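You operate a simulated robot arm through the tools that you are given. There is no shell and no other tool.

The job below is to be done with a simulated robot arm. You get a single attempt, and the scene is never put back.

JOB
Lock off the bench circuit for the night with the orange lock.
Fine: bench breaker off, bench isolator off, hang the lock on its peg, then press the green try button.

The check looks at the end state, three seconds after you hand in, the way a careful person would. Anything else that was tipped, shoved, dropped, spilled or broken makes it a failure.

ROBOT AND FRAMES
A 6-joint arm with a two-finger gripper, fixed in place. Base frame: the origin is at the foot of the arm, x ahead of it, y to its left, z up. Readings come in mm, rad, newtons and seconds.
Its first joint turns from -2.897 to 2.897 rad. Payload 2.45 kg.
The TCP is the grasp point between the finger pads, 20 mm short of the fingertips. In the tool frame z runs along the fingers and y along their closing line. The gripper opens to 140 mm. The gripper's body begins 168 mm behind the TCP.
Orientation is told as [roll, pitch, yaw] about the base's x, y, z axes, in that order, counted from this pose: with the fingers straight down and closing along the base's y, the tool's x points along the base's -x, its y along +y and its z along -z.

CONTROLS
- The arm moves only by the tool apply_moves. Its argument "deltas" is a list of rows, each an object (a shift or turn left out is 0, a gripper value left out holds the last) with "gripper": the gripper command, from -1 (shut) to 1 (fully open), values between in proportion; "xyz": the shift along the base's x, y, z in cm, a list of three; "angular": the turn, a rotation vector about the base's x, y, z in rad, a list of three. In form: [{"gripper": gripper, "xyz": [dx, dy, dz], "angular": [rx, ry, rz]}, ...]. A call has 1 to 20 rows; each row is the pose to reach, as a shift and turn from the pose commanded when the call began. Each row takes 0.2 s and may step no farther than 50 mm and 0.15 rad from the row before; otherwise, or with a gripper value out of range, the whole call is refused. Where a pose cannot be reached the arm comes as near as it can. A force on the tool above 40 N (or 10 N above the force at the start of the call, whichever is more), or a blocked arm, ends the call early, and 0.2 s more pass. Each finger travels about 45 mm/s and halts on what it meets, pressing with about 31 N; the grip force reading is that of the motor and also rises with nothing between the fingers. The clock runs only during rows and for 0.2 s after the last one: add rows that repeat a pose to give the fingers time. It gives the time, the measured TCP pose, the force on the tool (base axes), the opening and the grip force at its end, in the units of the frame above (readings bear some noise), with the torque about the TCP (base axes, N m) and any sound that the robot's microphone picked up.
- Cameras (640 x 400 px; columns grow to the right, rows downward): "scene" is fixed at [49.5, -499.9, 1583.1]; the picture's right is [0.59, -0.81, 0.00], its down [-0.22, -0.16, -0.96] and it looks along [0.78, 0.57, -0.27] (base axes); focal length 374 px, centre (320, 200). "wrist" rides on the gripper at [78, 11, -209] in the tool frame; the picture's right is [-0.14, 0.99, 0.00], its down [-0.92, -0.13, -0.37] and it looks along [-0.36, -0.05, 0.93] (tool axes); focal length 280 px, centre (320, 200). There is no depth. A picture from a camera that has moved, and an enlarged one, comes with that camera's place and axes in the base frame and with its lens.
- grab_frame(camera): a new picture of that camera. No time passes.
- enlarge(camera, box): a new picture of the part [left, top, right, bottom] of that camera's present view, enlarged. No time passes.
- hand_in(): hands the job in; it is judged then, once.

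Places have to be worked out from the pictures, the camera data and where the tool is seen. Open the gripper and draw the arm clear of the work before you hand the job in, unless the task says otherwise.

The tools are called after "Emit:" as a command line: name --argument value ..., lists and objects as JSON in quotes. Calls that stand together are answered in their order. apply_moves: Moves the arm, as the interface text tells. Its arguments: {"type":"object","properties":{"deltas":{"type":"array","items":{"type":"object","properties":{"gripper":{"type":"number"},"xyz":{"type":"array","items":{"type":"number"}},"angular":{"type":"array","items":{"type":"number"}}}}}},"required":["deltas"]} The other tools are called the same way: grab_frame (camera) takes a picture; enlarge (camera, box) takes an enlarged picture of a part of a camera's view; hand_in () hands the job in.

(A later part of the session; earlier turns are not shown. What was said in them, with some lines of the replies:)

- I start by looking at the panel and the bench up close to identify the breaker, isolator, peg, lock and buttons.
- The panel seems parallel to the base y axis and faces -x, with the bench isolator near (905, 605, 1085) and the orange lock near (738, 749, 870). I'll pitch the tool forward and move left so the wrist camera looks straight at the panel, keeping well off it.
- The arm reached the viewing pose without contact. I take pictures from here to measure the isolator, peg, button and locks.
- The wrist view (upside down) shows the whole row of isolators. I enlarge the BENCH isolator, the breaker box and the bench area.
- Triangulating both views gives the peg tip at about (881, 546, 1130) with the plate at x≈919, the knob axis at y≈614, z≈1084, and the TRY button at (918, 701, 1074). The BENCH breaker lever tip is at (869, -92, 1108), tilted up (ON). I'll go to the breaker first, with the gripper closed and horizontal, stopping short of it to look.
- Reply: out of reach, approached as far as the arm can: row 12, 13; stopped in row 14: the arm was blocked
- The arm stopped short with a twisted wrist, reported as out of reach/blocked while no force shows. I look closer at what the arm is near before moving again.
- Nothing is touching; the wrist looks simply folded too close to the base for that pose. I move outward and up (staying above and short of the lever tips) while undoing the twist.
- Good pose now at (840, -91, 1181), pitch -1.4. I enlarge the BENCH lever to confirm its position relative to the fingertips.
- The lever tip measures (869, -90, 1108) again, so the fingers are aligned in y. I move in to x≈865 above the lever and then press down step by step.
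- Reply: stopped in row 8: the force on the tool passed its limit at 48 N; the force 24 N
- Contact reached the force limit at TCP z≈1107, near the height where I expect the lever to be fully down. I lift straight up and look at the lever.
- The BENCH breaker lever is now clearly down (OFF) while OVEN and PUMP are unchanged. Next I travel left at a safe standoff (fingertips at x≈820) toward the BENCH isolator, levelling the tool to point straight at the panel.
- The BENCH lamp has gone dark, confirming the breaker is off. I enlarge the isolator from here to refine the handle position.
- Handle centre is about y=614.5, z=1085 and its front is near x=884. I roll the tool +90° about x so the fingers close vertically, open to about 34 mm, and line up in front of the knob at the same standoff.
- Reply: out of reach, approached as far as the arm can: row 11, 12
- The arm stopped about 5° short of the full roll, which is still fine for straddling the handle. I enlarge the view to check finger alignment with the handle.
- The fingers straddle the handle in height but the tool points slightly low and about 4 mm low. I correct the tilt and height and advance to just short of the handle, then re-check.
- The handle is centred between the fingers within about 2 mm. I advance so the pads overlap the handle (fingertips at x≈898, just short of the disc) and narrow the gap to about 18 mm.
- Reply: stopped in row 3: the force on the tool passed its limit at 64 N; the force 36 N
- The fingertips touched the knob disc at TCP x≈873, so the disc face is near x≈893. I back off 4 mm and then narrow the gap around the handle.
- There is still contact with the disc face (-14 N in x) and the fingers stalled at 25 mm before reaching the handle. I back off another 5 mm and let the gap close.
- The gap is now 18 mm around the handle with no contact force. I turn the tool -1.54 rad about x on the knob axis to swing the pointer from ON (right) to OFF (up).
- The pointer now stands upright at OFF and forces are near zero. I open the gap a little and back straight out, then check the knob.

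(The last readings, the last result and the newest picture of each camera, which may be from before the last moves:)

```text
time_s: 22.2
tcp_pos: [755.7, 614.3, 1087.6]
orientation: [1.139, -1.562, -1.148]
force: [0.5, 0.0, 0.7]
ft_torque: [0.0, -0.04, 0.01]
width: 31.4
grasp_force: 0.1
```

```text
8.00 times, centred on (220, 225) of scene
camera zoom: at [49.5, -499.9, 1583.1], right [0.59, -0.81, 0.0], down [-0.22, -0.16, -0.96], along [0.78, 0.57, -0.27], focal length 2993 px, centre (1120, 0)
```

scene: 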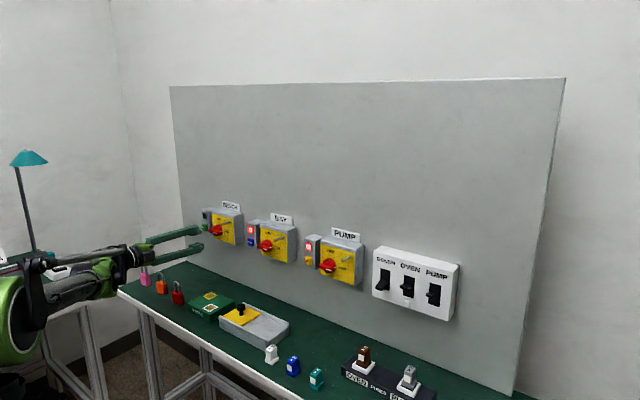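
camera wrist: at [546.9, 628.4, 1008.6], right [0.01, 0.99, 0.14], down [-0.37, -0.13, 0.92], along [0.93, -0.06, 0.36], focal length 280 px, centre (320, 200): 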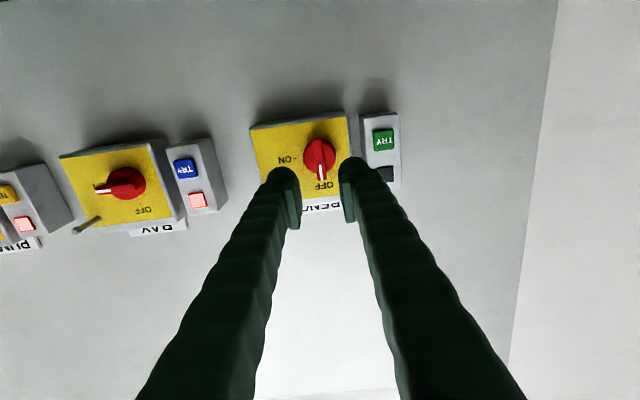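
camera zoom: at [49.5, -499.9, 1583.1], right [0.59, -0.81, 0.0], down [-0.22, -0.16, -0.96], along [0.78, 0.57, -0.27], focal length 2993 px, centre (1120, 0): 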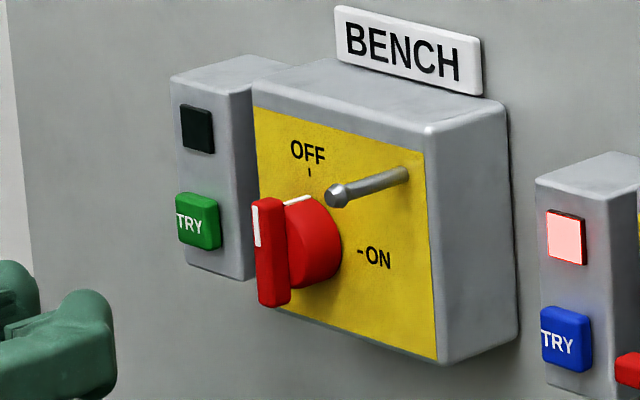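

The isolator is OFF. Re-triangulating with the sharper wrist views gives the plate front at x≈908, peg tip near (869, 545, 1132), bench top at z≈840 and the orange lock near (738, 768). I move to a viewing pose in front of the orange lock, still above and short of it.

Emit:
apply_moves --deltas '[{"gripper": -0.2, "xyz": [-4.0, 1.0, -0.5], "angular": [0, 0.09, 0]}, {"xyz": [-7.0, 4.0, -2.5], "angular": [0, 0.18, 0]}, {"xyz": [-9.0, 7.0, -5.0], "angular": [0, 0.28, 0]}, {"xyz": [-10.5, 10.0, -7.5], "angular": [0, 0.38, 0]}, {"xyz": [-11.6, 13.0, -10.0], "angular": [0, 0.48, 0]}, {"xyz": [-11.6, 15.4, -12.5], "angular": [0, 0.57, 0]}]'

Emit:
grab_frame --camera "wrist"

Emit:
grab_frame --camera "scene"

```text
time_s: 23.6
tcp_pos: [638.3, 767.7, 962.1]
orientation: [0.002, -0.997, -0.01]
force: [-0.3, -1.8, 0.3]
ft_torque: [-0.04, 0.0, 0.04]
width: 56.2
grasp_force: 0.1
```

```text
taken
camera wrist: at [420.8, 781.9, 1009.0], right [0.08, 0.99, 0.12], down [0.19, -0.13, 0.97], along [0.98, -0.06, -0.2], focal length 280 px, centre (320, 200)
```

wrist: 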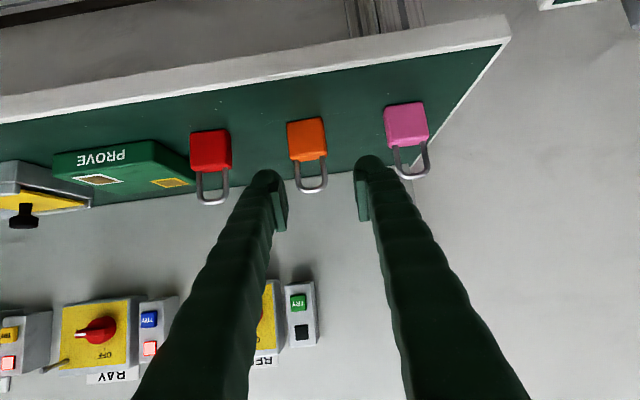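

```text
taken
```

scene: 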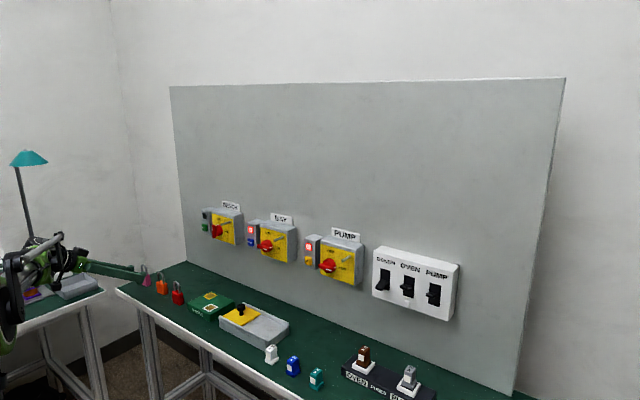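

The three locks are in view, upright, with the orange one roughly ahead of the fingers. I enlarge it and check the arm's clearance to the left-hand table.

Emit:
enlarge --camera "wrist" --box '[240, 90, 400, 210]'

Emit:
enlarge --camera "scene" --box '[0, 220, 200, 345]'

Emit:
enlarge --camera "scene" --box '[120, 250, 200, 310]'

```text
3.33 times, centred on (320, 150) of wrist
camera zoom: at [420.8, 781.9, 1009.0], right [0.08, 0.99, 0.12], down [0.19, -0.13, 0.97], along [0.98, -0.06, -0.2], focal length 935 px, centre (320, 367)
```

zoom: 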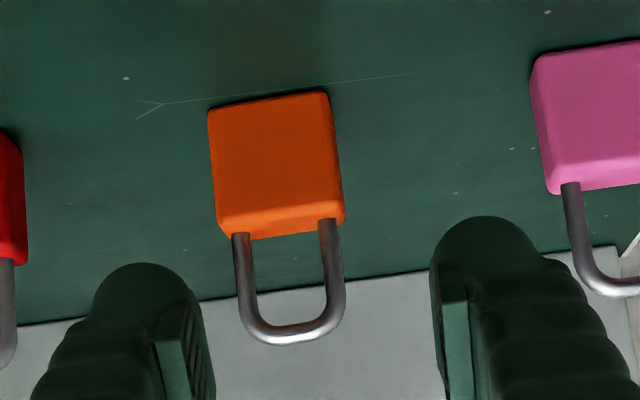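

```text
3.20 times, centred on (100, 282) of scene
camera zoom: at [49.5, -499.9, 1583.1], right [0.59, -0.81, 0.0], down [-0.22, -0.16, -0.96], along [0.78, 0.57, -0.27], focal length 1197 px, centre (1024, -64)
```

zoom: 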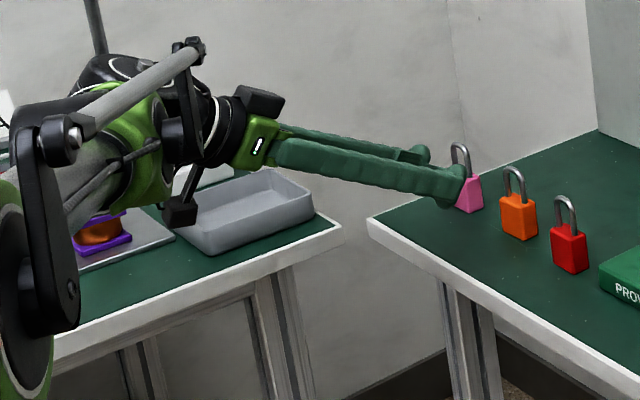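

```text
6.67 times, centred on (160, 280) of scene
camera zoom: at [49.5, -499.9, 1583.1], right [0.59, -0.81, 0.0], down [-0.22, -0.16, -0.96], along [0.78, 0.57, -0.27], focal length 2494 px, centre (1387, -333)
```

zoom: 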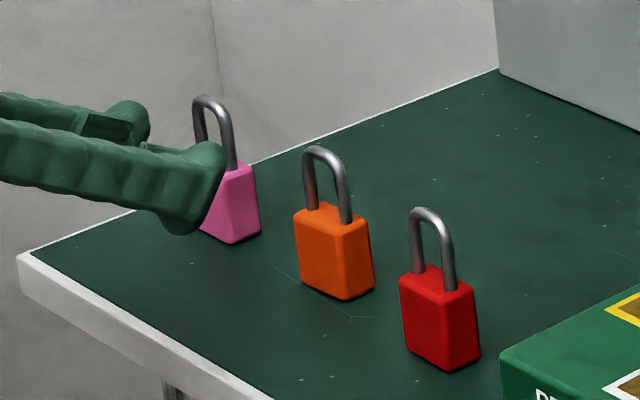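

The orange lock stands square to the panel at about x=733, y=756.5, body from z≈848 to 890, about 41 mm wide, shackle top near 935; neighbours are over 100 mm away. I lower to a pre-grasp in front of it with pitch -1.45 and the gripper open to 70 mm.

Emit:
apply_moves --deltas '[{"gripper": 0.0, "xyz": [0, -0.3, -1.5], "angular": [0, -0.11, 0.002]}, {"xyz": [0, -0.6, -3.5], "angular": [0, -0.225, 0.004]}, {"xyz": [0, -0.9, -5.5], "angular": [0, -0.34, 0.006]}, {"xyz": [0.15, -1.2, -7.5], "angular": [0, -0.45, 0.008]}, {"xyz": [0.15, -1.2, -8.0], "angular": [0, -0.45, 0.008]}]'

Emit:
grab_frame --camera "wrist"

Emit:
enlarge --camera "scene" --box '[40, 230, 200, 330]'

```text
time_s: 24.9
tcp_pos: [639.6, 757.2, 883.0]
orientation: [0.027, -1.45, -0.03]
force: [0.5, 0.2, -0.3]
ft_torque: [-0.01, 0.03, 0.01]
width: 69.7
grasp_force: 0.0
```

```text
taken
camera wrist: at [423.6, 768.6, 829.2], right [0.02, 0.99, 0.14], down [-0.25, -0.13, 0.96], along [0.97, -0.05, 0.25], focal length 280 px, centre (320, 200)
```

wrist: 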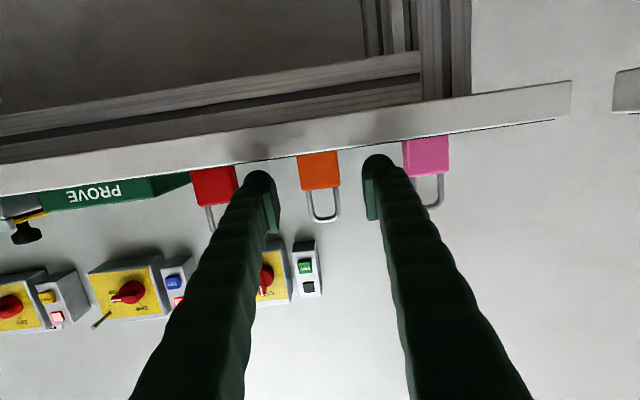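

```text
4.00 times, centred on (120, 280) of scene
camera zoom: at [49.5, -499.9, 1583.1], right [0.59, -0.81, 0.0], down [-0.22, -0.16, -0.96], along [0.78, 0.57, -0.27], focal length 1497 px, centre (1120, -120)
```

zoom: 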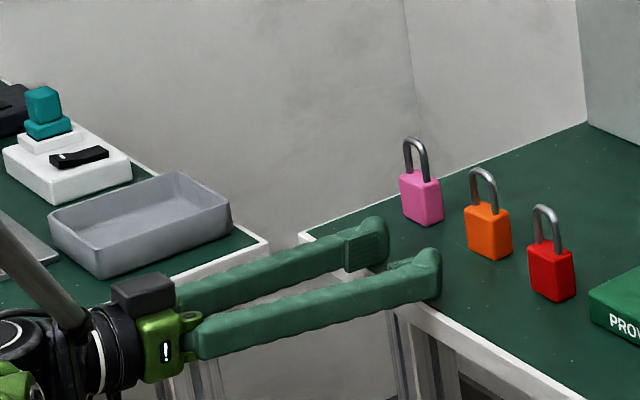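

The rim's top edge works out to z≈847.5, agreeing with the bench height, and the lock sits almost on the tool axis. I enlarge to check lateral centring before going in.

Emit:
enlarge --camera "wrist" --box '[240, 110, 400, 230]'

```text
3.33 times, centred on (320, 170) of wrist
camera zoom: at [423.6, 768.6, 829.2], right [0.02, 0.99, 0.14], down [-0.25, -0.13, 0.96], along [0.97, -0.05, 0.25], focal length 935 px, centre (320, 300)
```

zoom: 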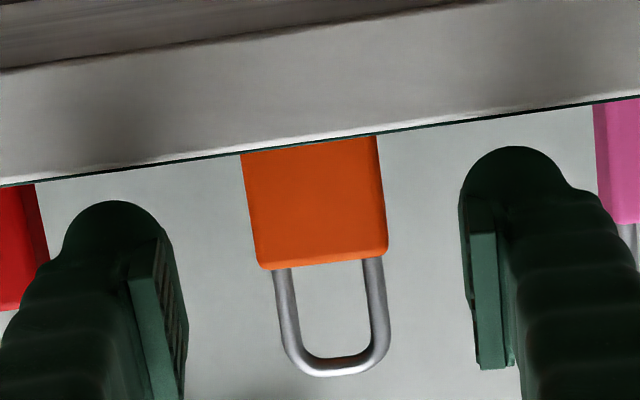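

The lock is about 2 mm to the right of the tool axis. I shift by that, go in to x≈722 with the pads around the body, and close.

Emit:
apply_moves --deltas '[{"gripper": 0.0, "xyz": [2.0, -0.2, -0.3]}, {"xyz": [5.0, -0.2, -0.6]}, {"xyz": [8.1, -0.2, -0.6]}, {"xyz": [8.1, -0.2, -0.6]}]'

Emit:
enlarge --camera "wrist" --box '[220, 80, 420, 230]'

Emit:
enlarge --camera "scene" --box '[110, 240, 200, 310]'

```text
time_s: 25.9
tcp_pos: [721.8, 755.0, 875.9]
orientation: [0.031, -1.449, -0.03]
force: [-0.1, -0.3, 0.6]
ft_torque: [-0.01, -0.02, 0.02]
width: 70.0
grasp_force: 0.1
```

```text
2.67 times, centred on (320, 155) of wrist
camera zoom: at [504.7, 767.5, 822.6], right [0.02, 0.99, 0.14], down [-0.25, -0.13, 0.96], along [0.97, -0.05, 0.25], focal length 748 px, centre (320, 320)
```

zoom: 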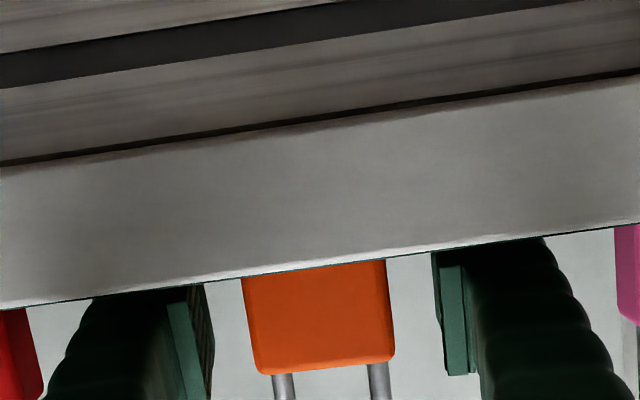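

```text
5.71 times, centred on (155, 275) of scene
camera zoom: at [49.5, -499.9, 1583.1], right [0.59, -0.81, 0.0], down [-0.22, -0.16, -0.96], along [0.78, 0.57, -0.27], focal length 2138 px, centre (1263, -229)
```

zoom: 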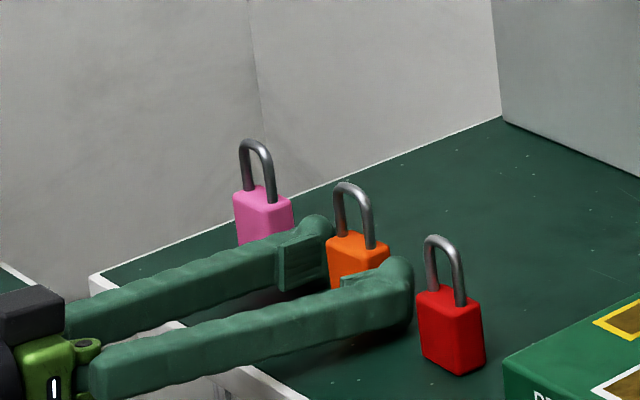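

The lock is centred between the pads. I close on it and hold.

Emit:
apply_moves --deltas '[{"gripper": -0.7, "xyz": [0, 0, 0]}, {"xyz": [0, 0, 0]}, {"xyz": [0, 0, 0]}, {"xyz": [0, 0, 0]}]'

Emit:
enlarge --camera "wrist" --box '[220, 80, 420, 230]'

Emit:
enlarge --camera "scene" --box '[110, 240, 200, 310]'

```text
time_s: 26.9
tcp_pos: [721.3, 755.1, 875.9]
orientation: [0.03, -1.446, -0.031]
force: [0.3, -0.7, 1.3]
ft_torque: [-0.05, -0.05, 0.03]
width: 42.7
grasp_force: 31.1
```

```text
2.67 times, centred on (320, 155) of wrist
camera zoom: at [504.7, 767.4, 822.7], right [0.02, 0.99, 0.14], down [-0.25, -0.13, 0.96], along [0.97, -0.05, 0.25], focal length 748 px, centre (320, 320)
```

zoom: 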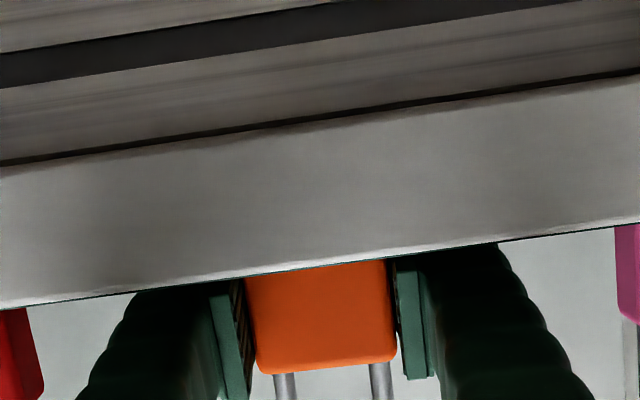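

```text
5.71 times, centred on (155, 275) of scene
camera zoom: at [49.5, -499.9, 1583.1], right [0.59, -0.81, 0.0], down [-0.22, -0.16, -0.96], along [0.78, 0.57, -0.27], focal length 2138 px, centre (1263, -229)
```

zoom: 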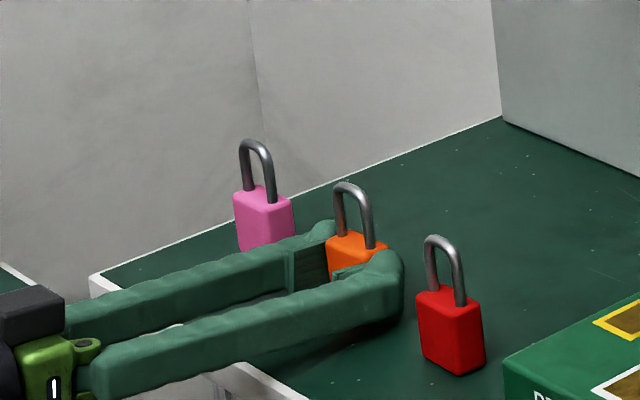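

The grip holds at 42.7 mm with 31 N. I lift straight up first, then carry the lock across to a stand-off in front of the bench peg at x≈800, yawing the tool +0.2 rad so the left fingertip stays off the knob.

Emit:
apply_moves --deltas '[{"gripper": -0.7, "xyz": [0, 0, 1.5]}, {"xyz": [0, 0, 5.5]}, {"xyz": [0, 0, 10.0]}, {"xyz": [0, 0, 14.5]}, {"xyz": [0, -1.0, 17.0], "angular": [0, 0, 0.02]}, {"xyz": [1.5, -5.0, 18.0], "angular": [0, 0, 0.06]}, {"xyz": [3.0, -9.0, 19.0], "angular": [0, 0, 0.1]}, {"xyz": [4.5, -13.0, 20.0], "angular": [0, 0, 0.14]}, {"xyz": [6.0, -17.0, 21.0], "angular": [0, 0, 0.17]}, {"xyz": [7.5, -20.5, 21.9], "angular": [0, 0, 0.2]}, {"xyz": [7.9, -21.2, 21.9], "angular": [0, 0, 0.2]}, {"xyz": [7.9, -21.2, 21.9], "angular": [0, 0, 0.2]}]'

Emit:
grab_frame --camera "wrist"

Emit:
enlarge --camera "scene" --box '[170, 190, 270, 260]'

Emit:
grab_frame --camera "scene"

```text
time_s: 29.4
tcp_pos: [801.0, 542.1, 1094.9]
orientation: [0.03, -1.447, 0.17]
force: [-0.1, -0.2, -0.6]
ft_torque: [0.01, 0.02, 0.02]
width: 42.6
grasp_force: 31.1
```

```text
taken
camera wrist: at [585.6, 510.6, 1042.6], right [-0.18, 0.97, 0.14], down [-0.22, -0.18, 0.96], along [0.96, 0.14, 0.25], focal length 280 px, centre (320, 200)
```

wrist: 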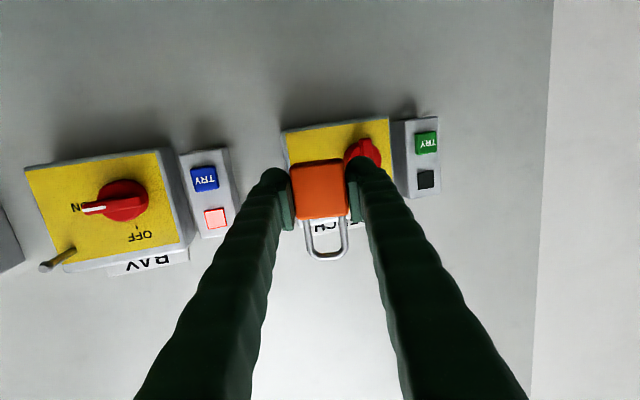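

```text
5.71 times, centred on (220, 225) of scene
camera zoom: at [49.5, -499.9, 1583.1], right [0.59, -0.81, 0.0], down [-0.22, -0.16, -0.96], along [0.78, 0.57, -0.27], focal length 2138 px, centre (891, 57)
```

zoom: 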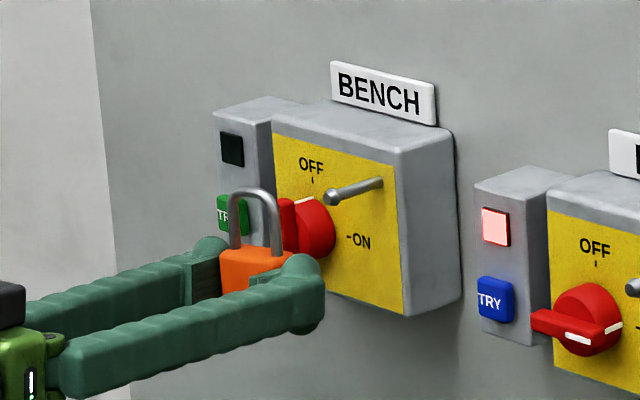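

```text
taken
```

scene: 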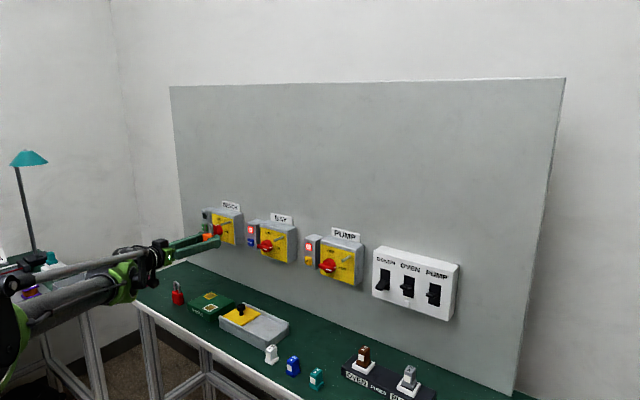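

The lock is held upright in front of the isolator. I enlarge the wrist view to find the peg tip relative to the shackle opening.

Emit:
enlarge --camera "wrist" --box '[260, 120, 420, 270]'

Emit:
enlarge --camera "scene" --box '[195, 205, 245, 250]'

```text
2.67 times, centred on (340, 195) of wrist
camera zoom: at [585.6, 510.6, 1042.6], right [-0.18, 0.97, 0.14], down [-0.22, -0.18, 0.96], along [0.96, 0.14, 0.25], focal length 748 px, centre (267, 213)
```

zoom: 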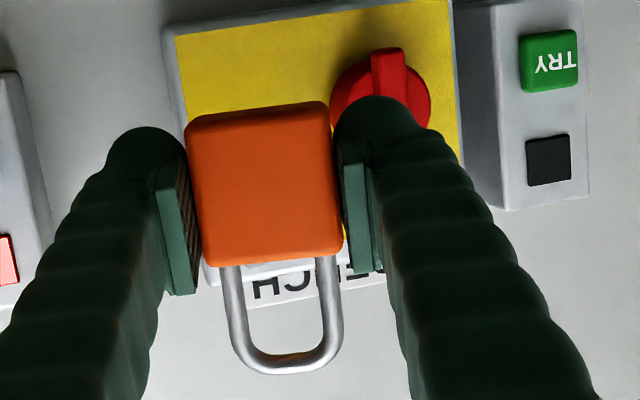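

```text
8.89 times, centred on (220, 228) of scene
camera zoom: at [49.5, -499.9, 1583.1], right [0.59, -0.81, 0.0], down [-0.22, -0.16, -0.96], along [0.78, 0.57, -0.27], focal length 3326 px, centre (1209, -44)
```

zoom: 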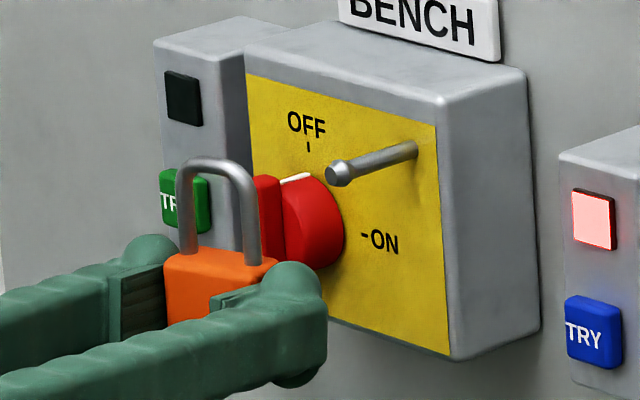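

Peg tip works out to (870, 545, 1132) while the held shackle opening spans about z 1111–1147 at y≈543, so heights match. I reduce the yaw to 0.1 (to keep the right fingertip off the plate) and advance until the shackle is just short of the peg tip, then check.

Emit:
apply_moves --deltas '[{"gripper": -0.7, "xyz": [1.5, -0.05, 0], "angular": [0, 0, -0.05]}, {"xyz": [3.0, -0.1, 0], "angular": [0, 0, -0.1]}, {"xyz": [4.5, -0.1, 0], "angular": [0, 0, -0.1]}, {"xyz": [4.9, -0.1, 0], "angular": [0, 0, -0.1]}, {"xyz": [4.9, -0.1, 0], "angular": [0, 0, -0.1]}]'

Emit:
enlarge --camera "wrist" --box '[240, 120, 400, 270]'

Emit:
enlarge --camera "scene" --box '[195, 205, 245, 250]'

```text
time_s: 30.6
tcp_pos: [848.6, 541.3, 1096.5]
orientation: [0.031, -1.446, 0.068]
force: [-0.4, 0.2, -0.5]
ft_torque: [0.03, -0.01, 0.01]
width: 42.8
grasp_force: 31.2
```

```text
2.67 times, centred on (320, 195) of wrist
camera zoom: at [632.6, 531.9, 1042.5], right [-0.08, 0.99, 0.14], down [-0.24, -0.16, 0.96], along [0.97, 0.04, 0.25], focal length 748 px, centre (320, 213)
```

zoom: 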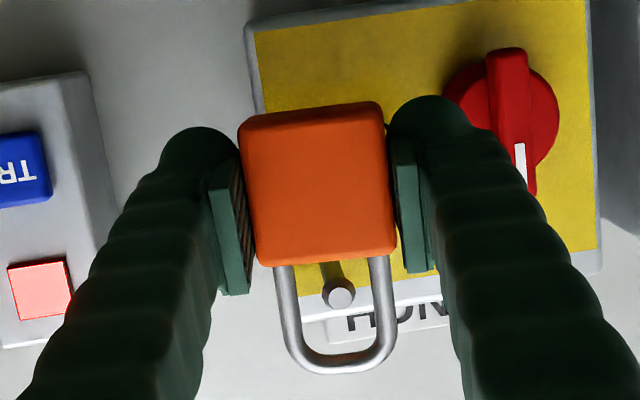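

```text
8.89 times, centred on (220, 228) of scene
camera zoom: at [49.5, -499.9, 1583.1], right [0.59, -0.81, 0.0], down [-0.22, -0.16, -0.96], along [0.78, 0.57, -0.27], focal length 3326 px, centre (1209, -44)
```

zoom: 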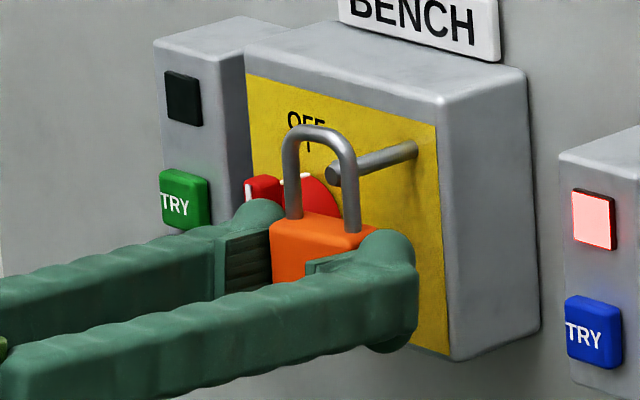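

The peg tip is visible inside the shackle opening and well centred. I yaw back to 0.2 (the right finger is beyond the box edge, so this only helps the left one clear the knob) and advance in small steps so the shackle passes over the peg.

Emit:
apply_moves --deltas '[{"gripper": -0.7, "xyz": [0.2, -0.1, 0], "angular": [0, 0, 0.05]}, {"xyz": [0.7, -0.12, 0], "angular": [0, 0, 0.1]}, {"xyz": [1.3, -0.12, 0], "angular": [0, 0, 0.1]}, {"xyz": [1.9, -0.12, 0], "angular": [0, 0, 0.1]}, {"xyz": [2.4, -0.12, 0], "angular": [0, 0, 0.1]}, {"xyz": [2.4, -0.12, 0], "angular": [0, 0, 0.1]}]'

Emit:
enlarge --camera "wrist" --box '[240, 120, 400, 270]'

Emit:
enlarge --camera "scene" --box '[195, 205, 245, 250]'

```text
time_s: 32.0
tcp_pos: [872.9, 541.4, 1095.6]
orientation: [0.029, -1.448, 0.168]
force: [0.3, 0.2, -1.5]
ft_torque: [-0.02, 0.03, 0.01]
width: 42.6
grasp_force: 31.4
```

```text
2.67 times, centred on (320, 195) of wrist
camera zoom: at [659.1, 509.1, 1041.9], right [-0.18, 0.97, 0.14], down [-0.22, -0.18, 0.96], along [0.96, 0.14, 0.25], focal length 748 px, centre (320, 213)
```

zoom: 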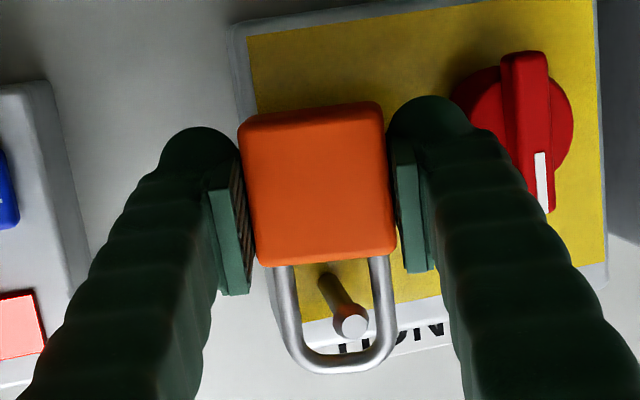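

```text
8.89 times, centred on (220, 228) of scene
camera zoom: at [49.5, -499.9, 1583.1], right [0.59, -0.81, 0.0], down [-0.22, -0.16, -0.96], along [0.78, 0.57, -0.27], focal length 3326 px, centre (1209, -44)
```

zoom: 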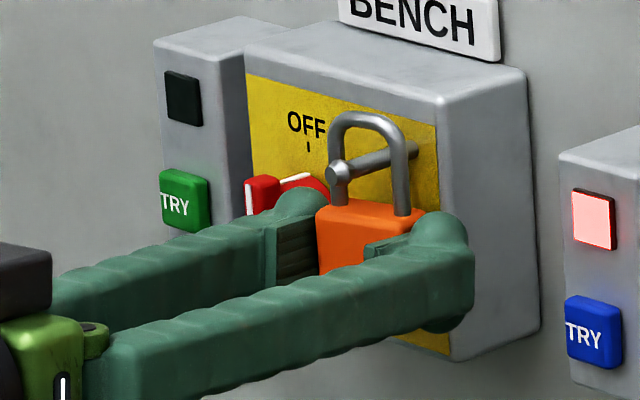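

The peg now passes through the shackle, with the shackle about 17 mm inboard of the peg's tip, past the ball end. I lower in small steps until the shackle is about to rest on the peg, watching the force.

Emit:
apply_moves --deltas '[{"gripper": -0.7, "xyz": [0.1, 0, -0.3]}, {"xyz": [0.1, 0, -0.6]}, {"xyz": [0.1, 0, -0.8]}, {"xyz": [0.1, 0, -0.9]}]'

Emit:
enlarge --camera "wrist" --box '[240, 120, 400, 270]'

Emit:
enlarge --camera "scene" --box '[195, 205, 245, 250]'

```text
time_s: 33.0
tcp_pos: [875.4, 540.4, 1086.7]
orientation: [0.029, -1.448, 0.17]
force: [-0.4, -0.7, -1.0]
ft_torque: [-0.02, 0.02, 0.02]
width: 42.8
grasp_force: 31.1
```

```text
2.67 times, centred on (320, 195) of wrist
camera zoom: at [660.0, 509.1, 1033.0], right [-0.18, 0.97, 0.14], down [-0.22, -0.18, 0.96], along [0.96, 0.14, 0.25], focal length 748 px, centre (320, 213)
```

zoom: 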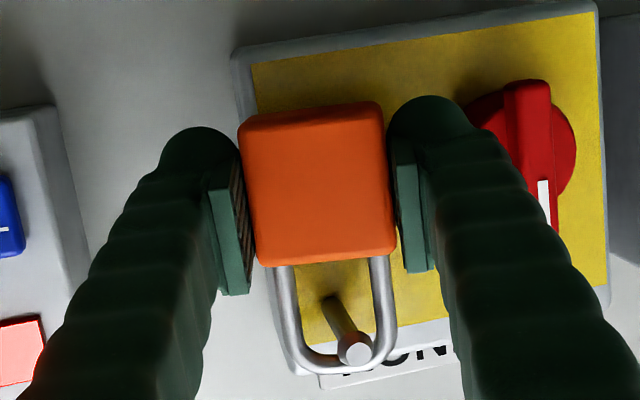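

```text
8.89 times, centred on (220, 228) of scene
camera zoom: at [49.5, -499.9, 1583.1], right [0.59, -0.81, 0.0], down [-0.22, -0.16, -0.96], along [0.78, 0.57, -0.27], focal length 3326 px, centre (1209, -44)
```

zoom: 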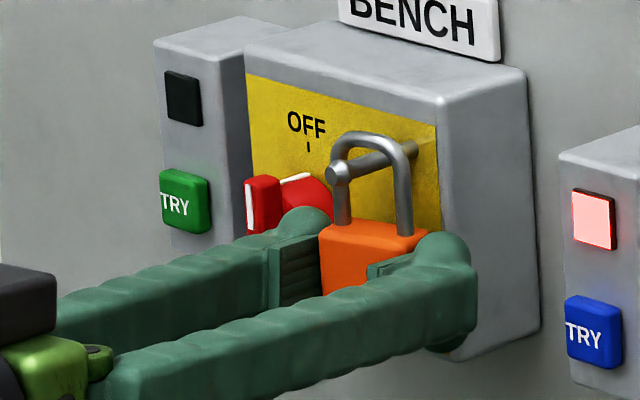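

The shackle's top is now only a few millimetres above the peg. I lower a little more in 1 mm steps looking for contact.

Emit:
apply_moves --deltas '[{"gripper": -0.7, "xyz": [0, 0, -0.1]}, {"xyz": [0, 0, -0.2]}, {"xyz": [0, 0, -0.3]}]'

Emit:
enlarge --camera "scene" --box '[205, 200, 245, 240]'

Emit:
enlarge --camera "wrist" --box '[280, 180, 360, 260]'

```text
time_s: 33.9
tcp_pos: [874.6, 541.3, 1082.9]
orientation: [0.029, -1.447, 0.169]
force: [0.8, 0.1, -1.0]
ft_torque: [-0.01, 0.01, 0.03]
width: 42.4
grasp_force: 31.0
```

```text
10.00 times, centred on (225, 220) of scene
camera zoom: at [49.5, -499.9, 1583.1], right [0.59, -0.81, 0.0], down [-0.22, -0.16, -0.96], along [0.78, 0.57, -0.27], focal length 3741 px, centre (1270, 0)
```

zoom: 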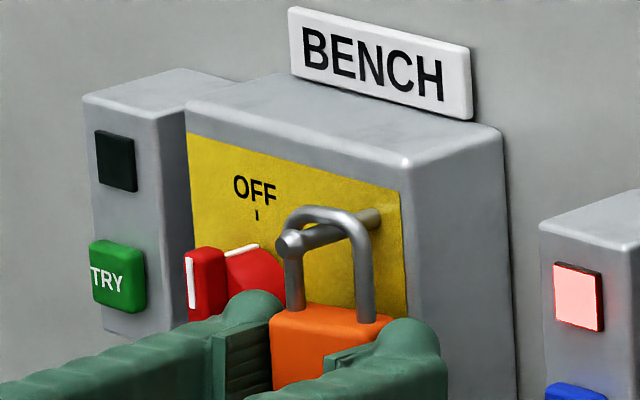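

```text
5.00 times, centred on (320, 220) of wrist
camera zoom: at [660.1, 509.3, 1030.0], right [-0.18, 0.97, 0.14], down [-0.22, -0.18, 0.96], along [0.96, 0.14, 0.25], focal length 1402 px, centre (320, 100)
```

zoom: 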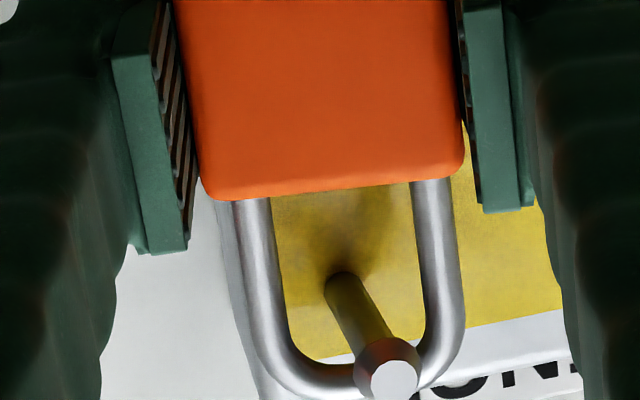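

Still no contact force, and the gap looks about 1–2 mm. I lower 2 mm more, then will release by opening only a few millimetres.

Emit:
apply_moves --deltas '[{"gripper": -0.7, "xyz": [0, 0, -0.1]}, {"xyz": [0, 0, -0.2]}, {"xyz": [0, 0, -0.25]}]'

Emit:
enlarge --camera "scene" --box '[205, 200, 245, 240]'

```text
time_s: 34.6
tcp_pos: [873.9, 540.1, 1082.4]
orientation: [0.026, -1.449, 0.172]
force: [10.6, 5.6, 31.7]
ft_torque: [-0.24, 0.26, 0.01]
width: 42.9
grasp_force: 31.0
```

```text
10.00 times, centred on (225, 220) of scene
camera zoom: at [49.5, -499.9, 1583.1], right [0.59, -0.81, 0.0], down [-0.22, -0.16, -0.96], along [0.78, 0.57, -0.27], focal length 3741 px, centre (1270, 0)
```

zoom: 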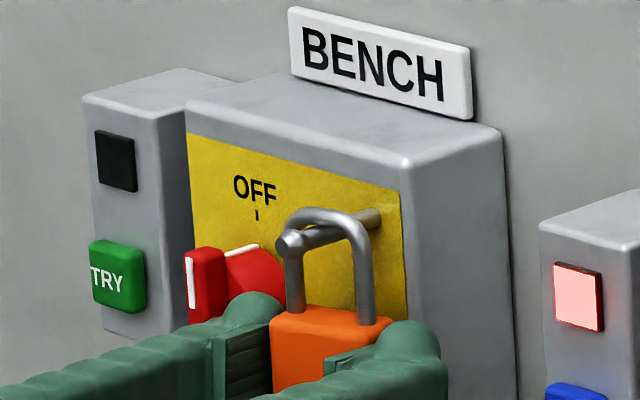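

The shackle is now resting on the peg (32 N upward). I relieve 1.5 mm and open the gripper only to about 53 mm.

Emit:
apply_moves --deltas '[{"gripper": -0.7, "xyz": [0, 0, 0.15]}, {"gripper": -0.24, "xyz": [0, 0, 0.15]}, {"xyz": [0, 0, 0.15]}, {"xyz": [0, 0, 0.15]}]'

Emit:
enlarge --camera "wrist" --box '[240, 120, 400, 270]'

Emit:
enlarge --camera "scene" --box '[195, 200, 245, 250]'

```text
time_s: 35.6
tcp_pos: [874.1, 540.3, 1082.2]
orientation: [0.03, -1.448, 0.169]
force: [0.0, -0.1, -1.2]
ft_torque: [-0.01, -0.02, 0.01]
width: 53.2
grasp_force: 0.1
```

```text
2.67 times, centred on (320, 195) of wrist
camera zoom: at [660.1, 509.2, 1029.1], right [-0.18, 0.97, 0.14], down [-0.22, -0.18, 0.96], along [0.96, 0.14, 0.25], focal length 748 px, centre (320, 213)
```

zoom: 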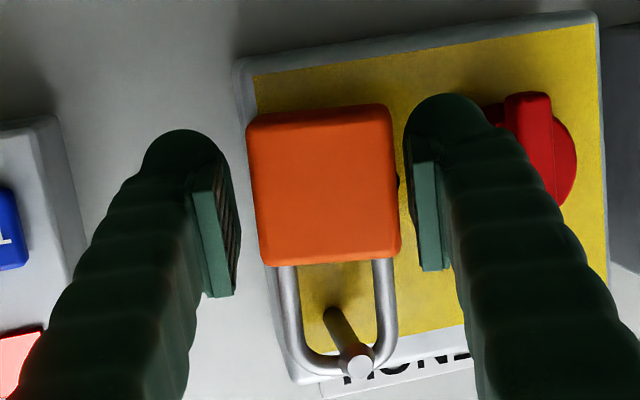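

```text
8.00 times, centred on (220, 225) of scene
camera zoom: at [49.5, -499.9, 1583.1], right [0.59, -0.81, 0.0], down [-0.22, -0.16, -0.96], along [0.78, 0.57, -0.27], focal length 2993 px, centre (1120, 0)
```

zoom: 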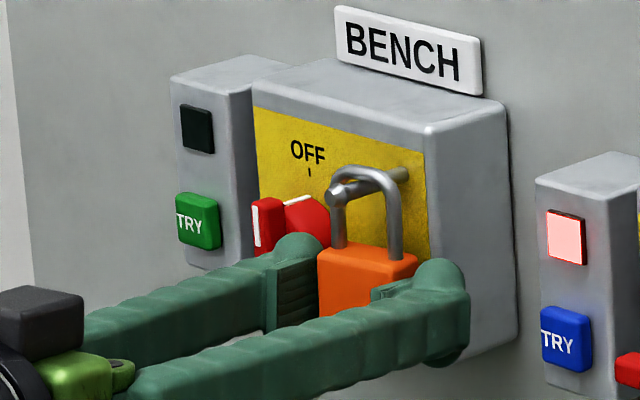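

The lock now hangs free on the peg between the open fingers. I back out straight along the finger direction, slowly at first.

Emit:
apply_moves --deltas '[{"gripper": -0.24, "xyz": [-0.98, -0.2, 0]}, {"xyz": [-1.96, -0.4, 0]}, {"xyz": [-3.4, -0.7, 0]}, {"xyz": [-5.9, -1.2, 0]}, {"xyz": [-9.8, -2.0, 0]}, {"xyz": [-12.7, -2.6, 0]}]'

Emit:
grab_frame --camera "wrist"

Emit:
enlarge --camera "scene" --box '[195, 200, 245, 250]'

```text
time_s: 37.0
tcp_pos: [747.8, 514.0, 1083.3]
orientation: [0.031, -1.445, 0.168]
force: [0.4, -0.5, -0.6]
ft_torque: [0.0, -0.02, -0.02]
width: 53.0
grasp_force: 0.1
```

```text
taken
camera wrist: at [533.3, 482.1, 1029.2], right [-0.18, 0.97, 0.14], down [-0.22, -0.18, 0.96], along [0.96, 0.14, 0.25], focal length 280 px, centre (320, 200)
```

wrist: 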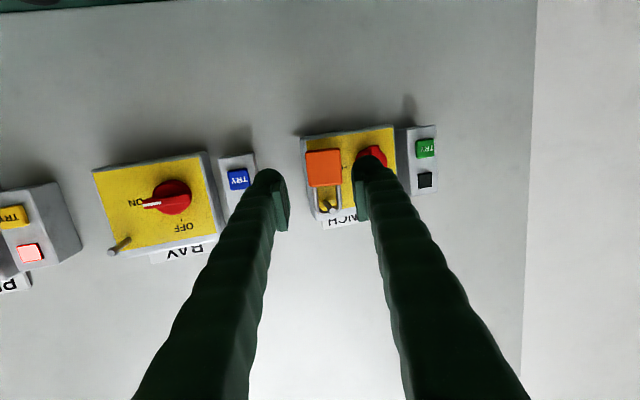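

```text
8.00 times, centred on (220, 225) of scene
camera zoom: at [49.5, -499.9, 1583.1], right [0.59, -0.81, 0.0], down [-0.22, -0.16, -0.96], along [0.78, 0.57, -0.27], focal length 2993 px, centre (1120, 0)
```

zoom: 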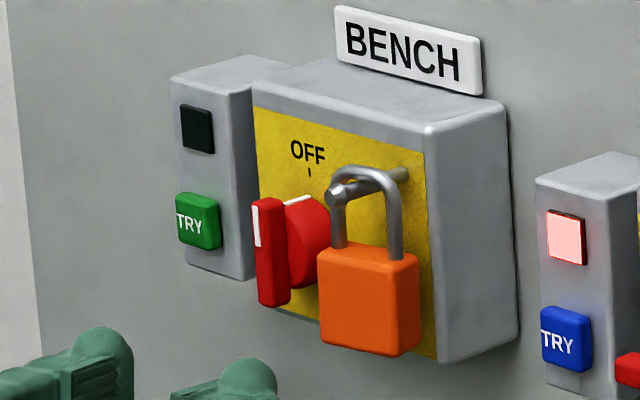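

The lock hangs cleanly on the BENCH peg. Now I close the gripper, straighten the tool toward the panel and move to a stand-off in front of the green TRY button near (902, 696, 1079).

Emit:
apply_moves --deltas '[{"gripper": -1, "xyz": [0, 3.5, 0], "angular": [0.002, -0.024, -0.04]}, {"xyz": [1.0, 7.0, -0.1], "angular": [0.005, -0.048, -0.08]}, {"xyz": [2.0, 10.5, -0.2], "angular": [0.007, -0.073, -0.12]}, {"xyz": [3.5, 14.5, -0.3], "angular": [0.01, -0.097, -0.16]}, {"xyz": [5.2, 18.2, -0.4], "angular": [0.012, -0.121, -0.2]}, {"xyz": [5.2, 18.2, -0.4], "angular": [0.012, -0.121, -0.2]}]'

Emit:
enlarge --camera "wrist" --box '[200, 40, 440, 220]'

Emit:
enlarge --camera "scene" --box '[160, 190, 260, 260]'

```text
time_s: 38.5
tcp_pos: [798.9, 696.8, 1078.4]
orientation: [1.195, -1.566, -1.192]
force: [0.1, 0.2, -0.7]
ft_torque: [0.0, -0.01, 0.01]
width: 0.1
grasp_force: 29.6
```

```text
2.22 times, centred on (320, 130) of wrist
camera zoom: at [590.5, 708.6, 999.3], right [0.0, 0.99, 0.14], down [-0.37, -0.13, 0.92], along [0.93, -0.05, 0.36], focal length 623 px, centre (320, 356)
```

zoom: 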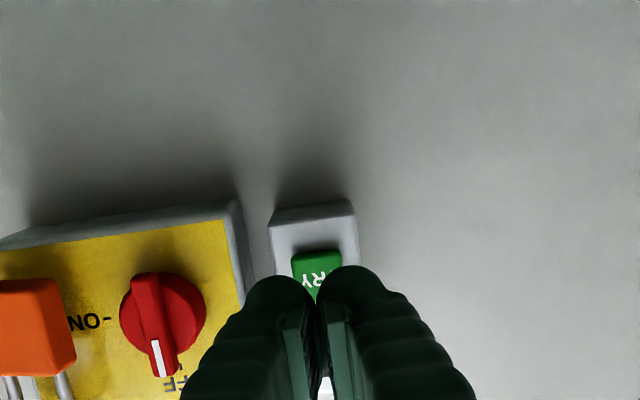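

```text
5.71 times, centred on (210, 225) of scene
camera zoom: at [49.5, -499.9, 1583.1], right [0.59, -0.81, 0.0], down [-0.22, -0.16, -0.96], along [0.78, 0.57, -0.27], focal length 2138 px, centre (949, 57)
```

zoom: 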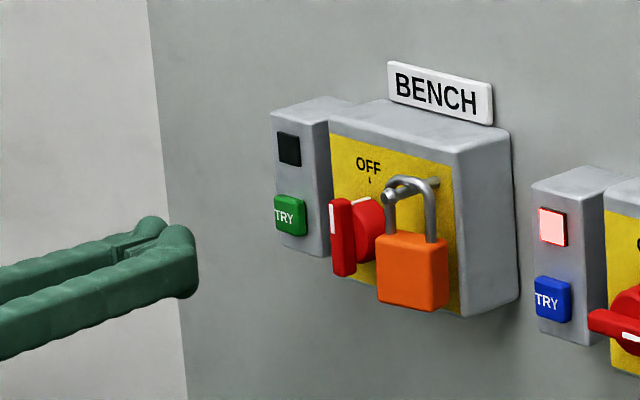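

The closed fingertips line up with the TRY button within about 2 mm. I advance and then press in small steps.

Emit:
apply_moves --deltas '[{"gripper": -1, "xyz": [4.0, -0.1, 0.05]}, {"xyz": [7.0, -0.1, 0.05]}, {"xyz": [7.7, -0.1, 0.05]}, {"xyz": [8.1, -0.1, 0.05]}, {"xyz": [8.4, -0.1, 0.05]}, {"xyz": [8.7, -0.1, 0.05]}]'

Emit:
enlarge --camera "scene" --box '[180, 195, 250, 245]'

Emit:
grab_frame --camera "wrist"

```text
time_s: 39.9
tcp_pos: [886.2, 695.5, 1078.9]
orientation: [1.126, -1.567, -1.126]
force: [-8.5, -3.8, -2.2]
ft_torque: [-0.02, 0.03, -0.03]
width: 5.9
grasp_force: 29.2
heard: click
```

```text
8.00 times, centred on (215, 220) of scene
camera zoom: at [49.5, -499.9, 1583.1], right [0.59, -0.81, 0.0], down [-0.22, -0.16, -0.96], along [0.78, 0.57, -0.27], focal length 2993 px, centre (1160, 40)
```

zoom: 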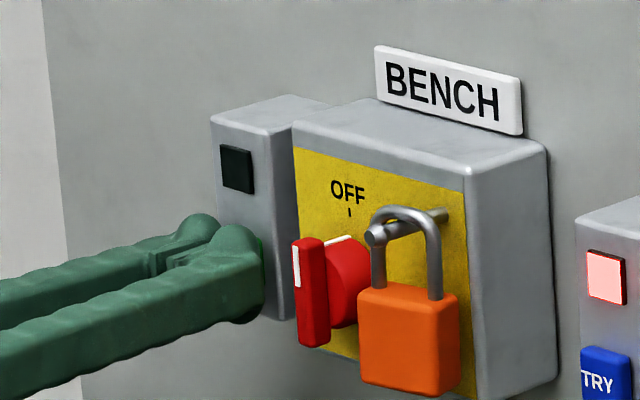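

```text
taken
camera wrist: at [676.8, 707.8, 1000.0], right [0.0, 0.99, 0.14], down [-0.37, -0.13, 0.92], along [0.93, -0.05, 0.36], focal length 280 px, centre (320, 200)
```

wrist: 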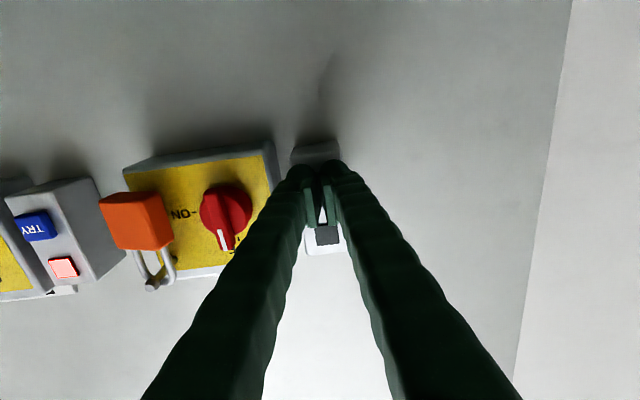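

A click was heard and the lamp stayed dark, so the TRY press registered. I back straight away from the panel to a clear position and then inspect everything.

Emit:
apply_moves --deltas '[{"gripper": -1, "xyz": [-1.5, 0, 0]}, {"xyz": [-5, 0, 0]}, {"xyz": [-9.5, 0, 0.5]}, {"xyz": [-13, -2, 2], "angular": [0, 0.1, 0]}, {"xyz": [-15, -5, 5], "angular": [0, 0.2, 0]}, {"gripper": 0, "xyz": [-17, -8, 8], "angular": [0, 0.3, 0]}, {"xyz": [-19, -11, 11], "angular": [0, 0.4, 0]}, {"xyz": [-21, -14, 14], "angular": [0, 0.5, 0]}, {"gripper": 1, "xyz": [-23, -17, 17], "angular": [0, 0.5, 0]}, {"xyz": [-25, -20, 19], "angular": [0, 0.5, 0]}, {"xyz": [-25, -20, 19], "angular": [0, 0.5, 0]}]'

Emit:
grab_frame --camera "wrist"

Emit:
grab_frame --camera "scene"

Emit:
enlarge --camera "scene" --box '[190, 195, 260, 250]'

Emit:
enlarge --camera "scene" --box '[340, 230, 480, 400]'

Emit:
enlarge --camera "scene" --box '[0, 220, 200, 345]'

```text
time_s: 42.2
tcp_pos: [635.4, 494.6, 1269.0]
orientation: [0.004, -1.069, -0.007]
force: [0.3, -0.1, -0.4]
ft_torque: [0.03, 0.02, -0.02]
width: 122.5
grasp_force: 0.1
```

```text
taken
camera wrist: at [415.2, 507.0, 1299.9], right [0.07, 0.99, 0.12], down [0.12, -0.13, 0.98], along [0.99, -0.05, -0.13], focal length 280 px, centre (320, 200)
```

wrist: 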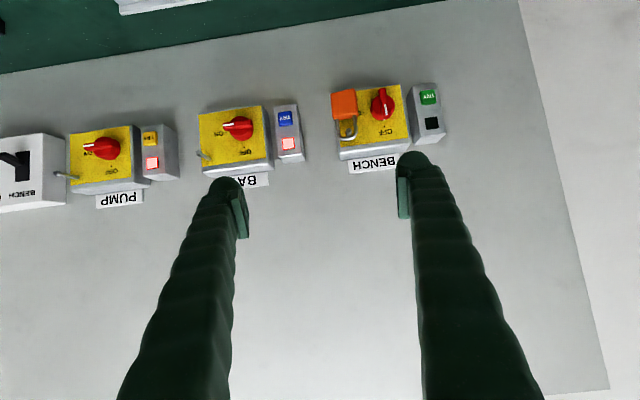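

```text
taken
```

scene: 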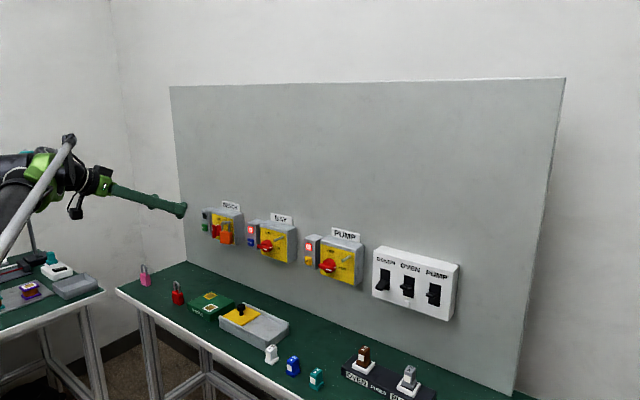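

```text
7.27 times, centred on (225, 222) of scene
camera zoom: at [49.5, -499.9, 1583.1], right [0.59, -0.81, 0.0], down [-0.22, -0.16, -0.96], along [0.78, 0.57, -0.27], focal length 2721 px, centre (1011, 36)
```

zoom: 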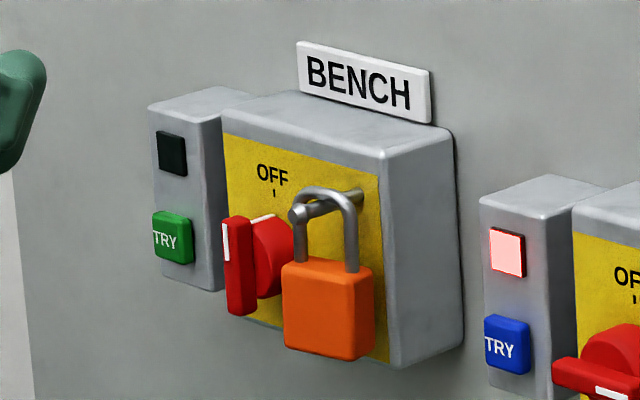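

```text
2.35 times, centred on (410, 315) of scene
camera zoom: at [49.5, -499.9, 1583.1], right [0.59, -0.81, 0.0], down [-0.22, -0.16, -0.96], along [0.78, 0.57, -0.27], focal length 880 px, centre (108, -71)
```

zoom: 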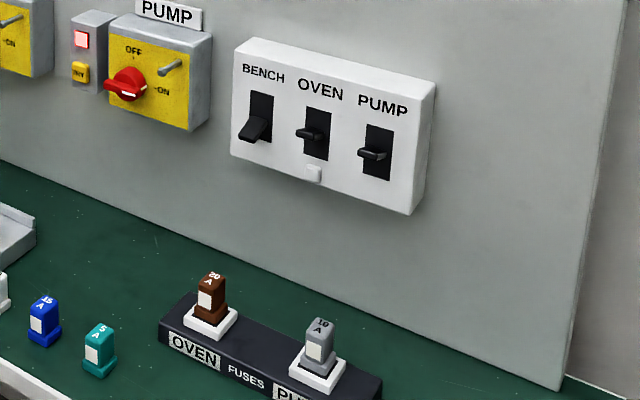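

```text
3.20 times, centred on (100, 282) of scene
camera zoom: at [49.5, -499.9, 1583.1], right [0.59, -0.81, 0.0], down [-0.22, -0.16, -0.96], along [0.78, 0.57, -0.27], focal length 1197 px, centre (1024, -64)
```

zoom: 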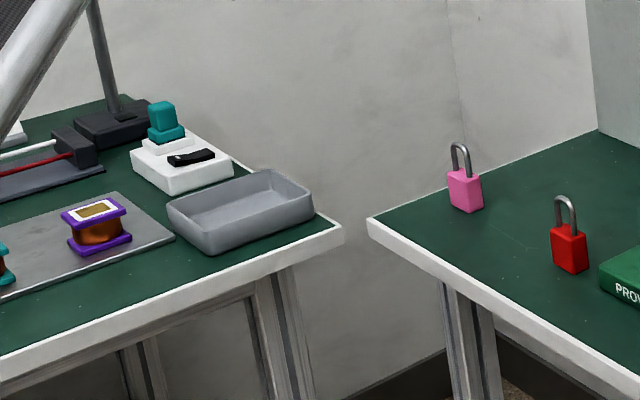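

Everything else stands undisturbed. I take one last close look at the knob angle and the lock from the wrist camera before handing in.

Emit:
enlarge --camera "wrist" --box '[310, 70, 460, 190]'

Emit:
enlarge --camera "wrist" --box '[0, 80, 320, 220]'

```text
3.33 times, centred on (385, 130) of wrist
camera zoom: at [415.2, 507.0, 1299.9], right [0.07, 0.99, 0.12], down [0.12, -0.13, 0.98], along [0.99, -0.05, -0.13], focal length 935 px, centre (103, 433)
```

zoom: 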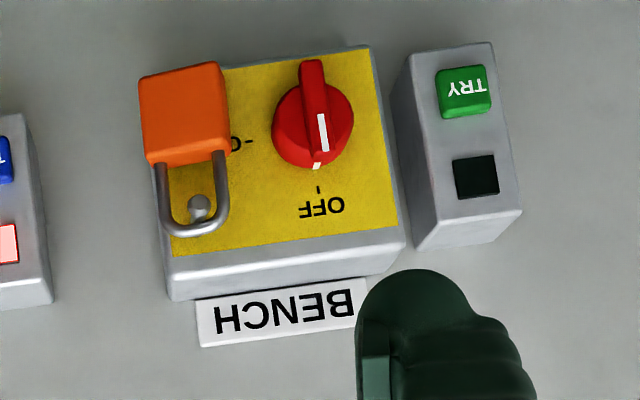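

```text
2.00 times, centred on (160, 150) of wrist
camera zoom: at [415.2, 507.0, 1299.9], right [0.07, 0.99, 0.12], down [0.12, -0.13, 0.98], along [0.99, -0.05, -0.13], focal length 561 px, centre (640, 300)
```

zoom: 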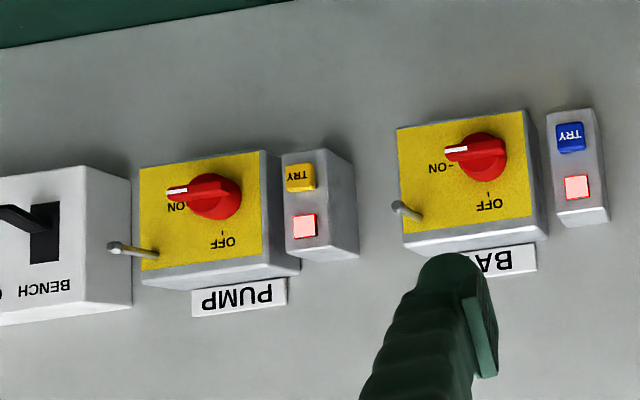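

The knob's pointer lines up with the OFF tick, the orange lock hangs on the BENCH peg with its lamp dark, and BAY and PUMP are untouched. The gripper is open and the arm is clear, so I hand in.

Emit:
hand_in

```text
The job is handed in.
```

The bench circuit is locked off for the night, and I've handed the job in.

1. **Breaker:** the BENCH lever is down, and the BENCH lamp went dark when it dropped.
2. **Isolator:** the BENCH knob is turned from ON to OFF, with its pointer on the OFF tick.
3. **Lock:** the orange lock hangs free on the BENCH isolator's peg, behind the peg's ball end.
4. **Try button:** I pressed the green TRY button last. It clicked, and the lamp stayed dark.

In the final pictures the BAY and PUMP isolators were still ON with their lamps lit. The OVEN and PUMP breakers hadn't moved, and the red and pink locks were standing where they started. The gripper is open and the arm is clear of the panel.

On the way, the arm stopped once at the edge of its reach, with no force showing. The fingertips also pressed on the BENCH knob's face at up to 64 N before I backed off. Neither left any visible change.
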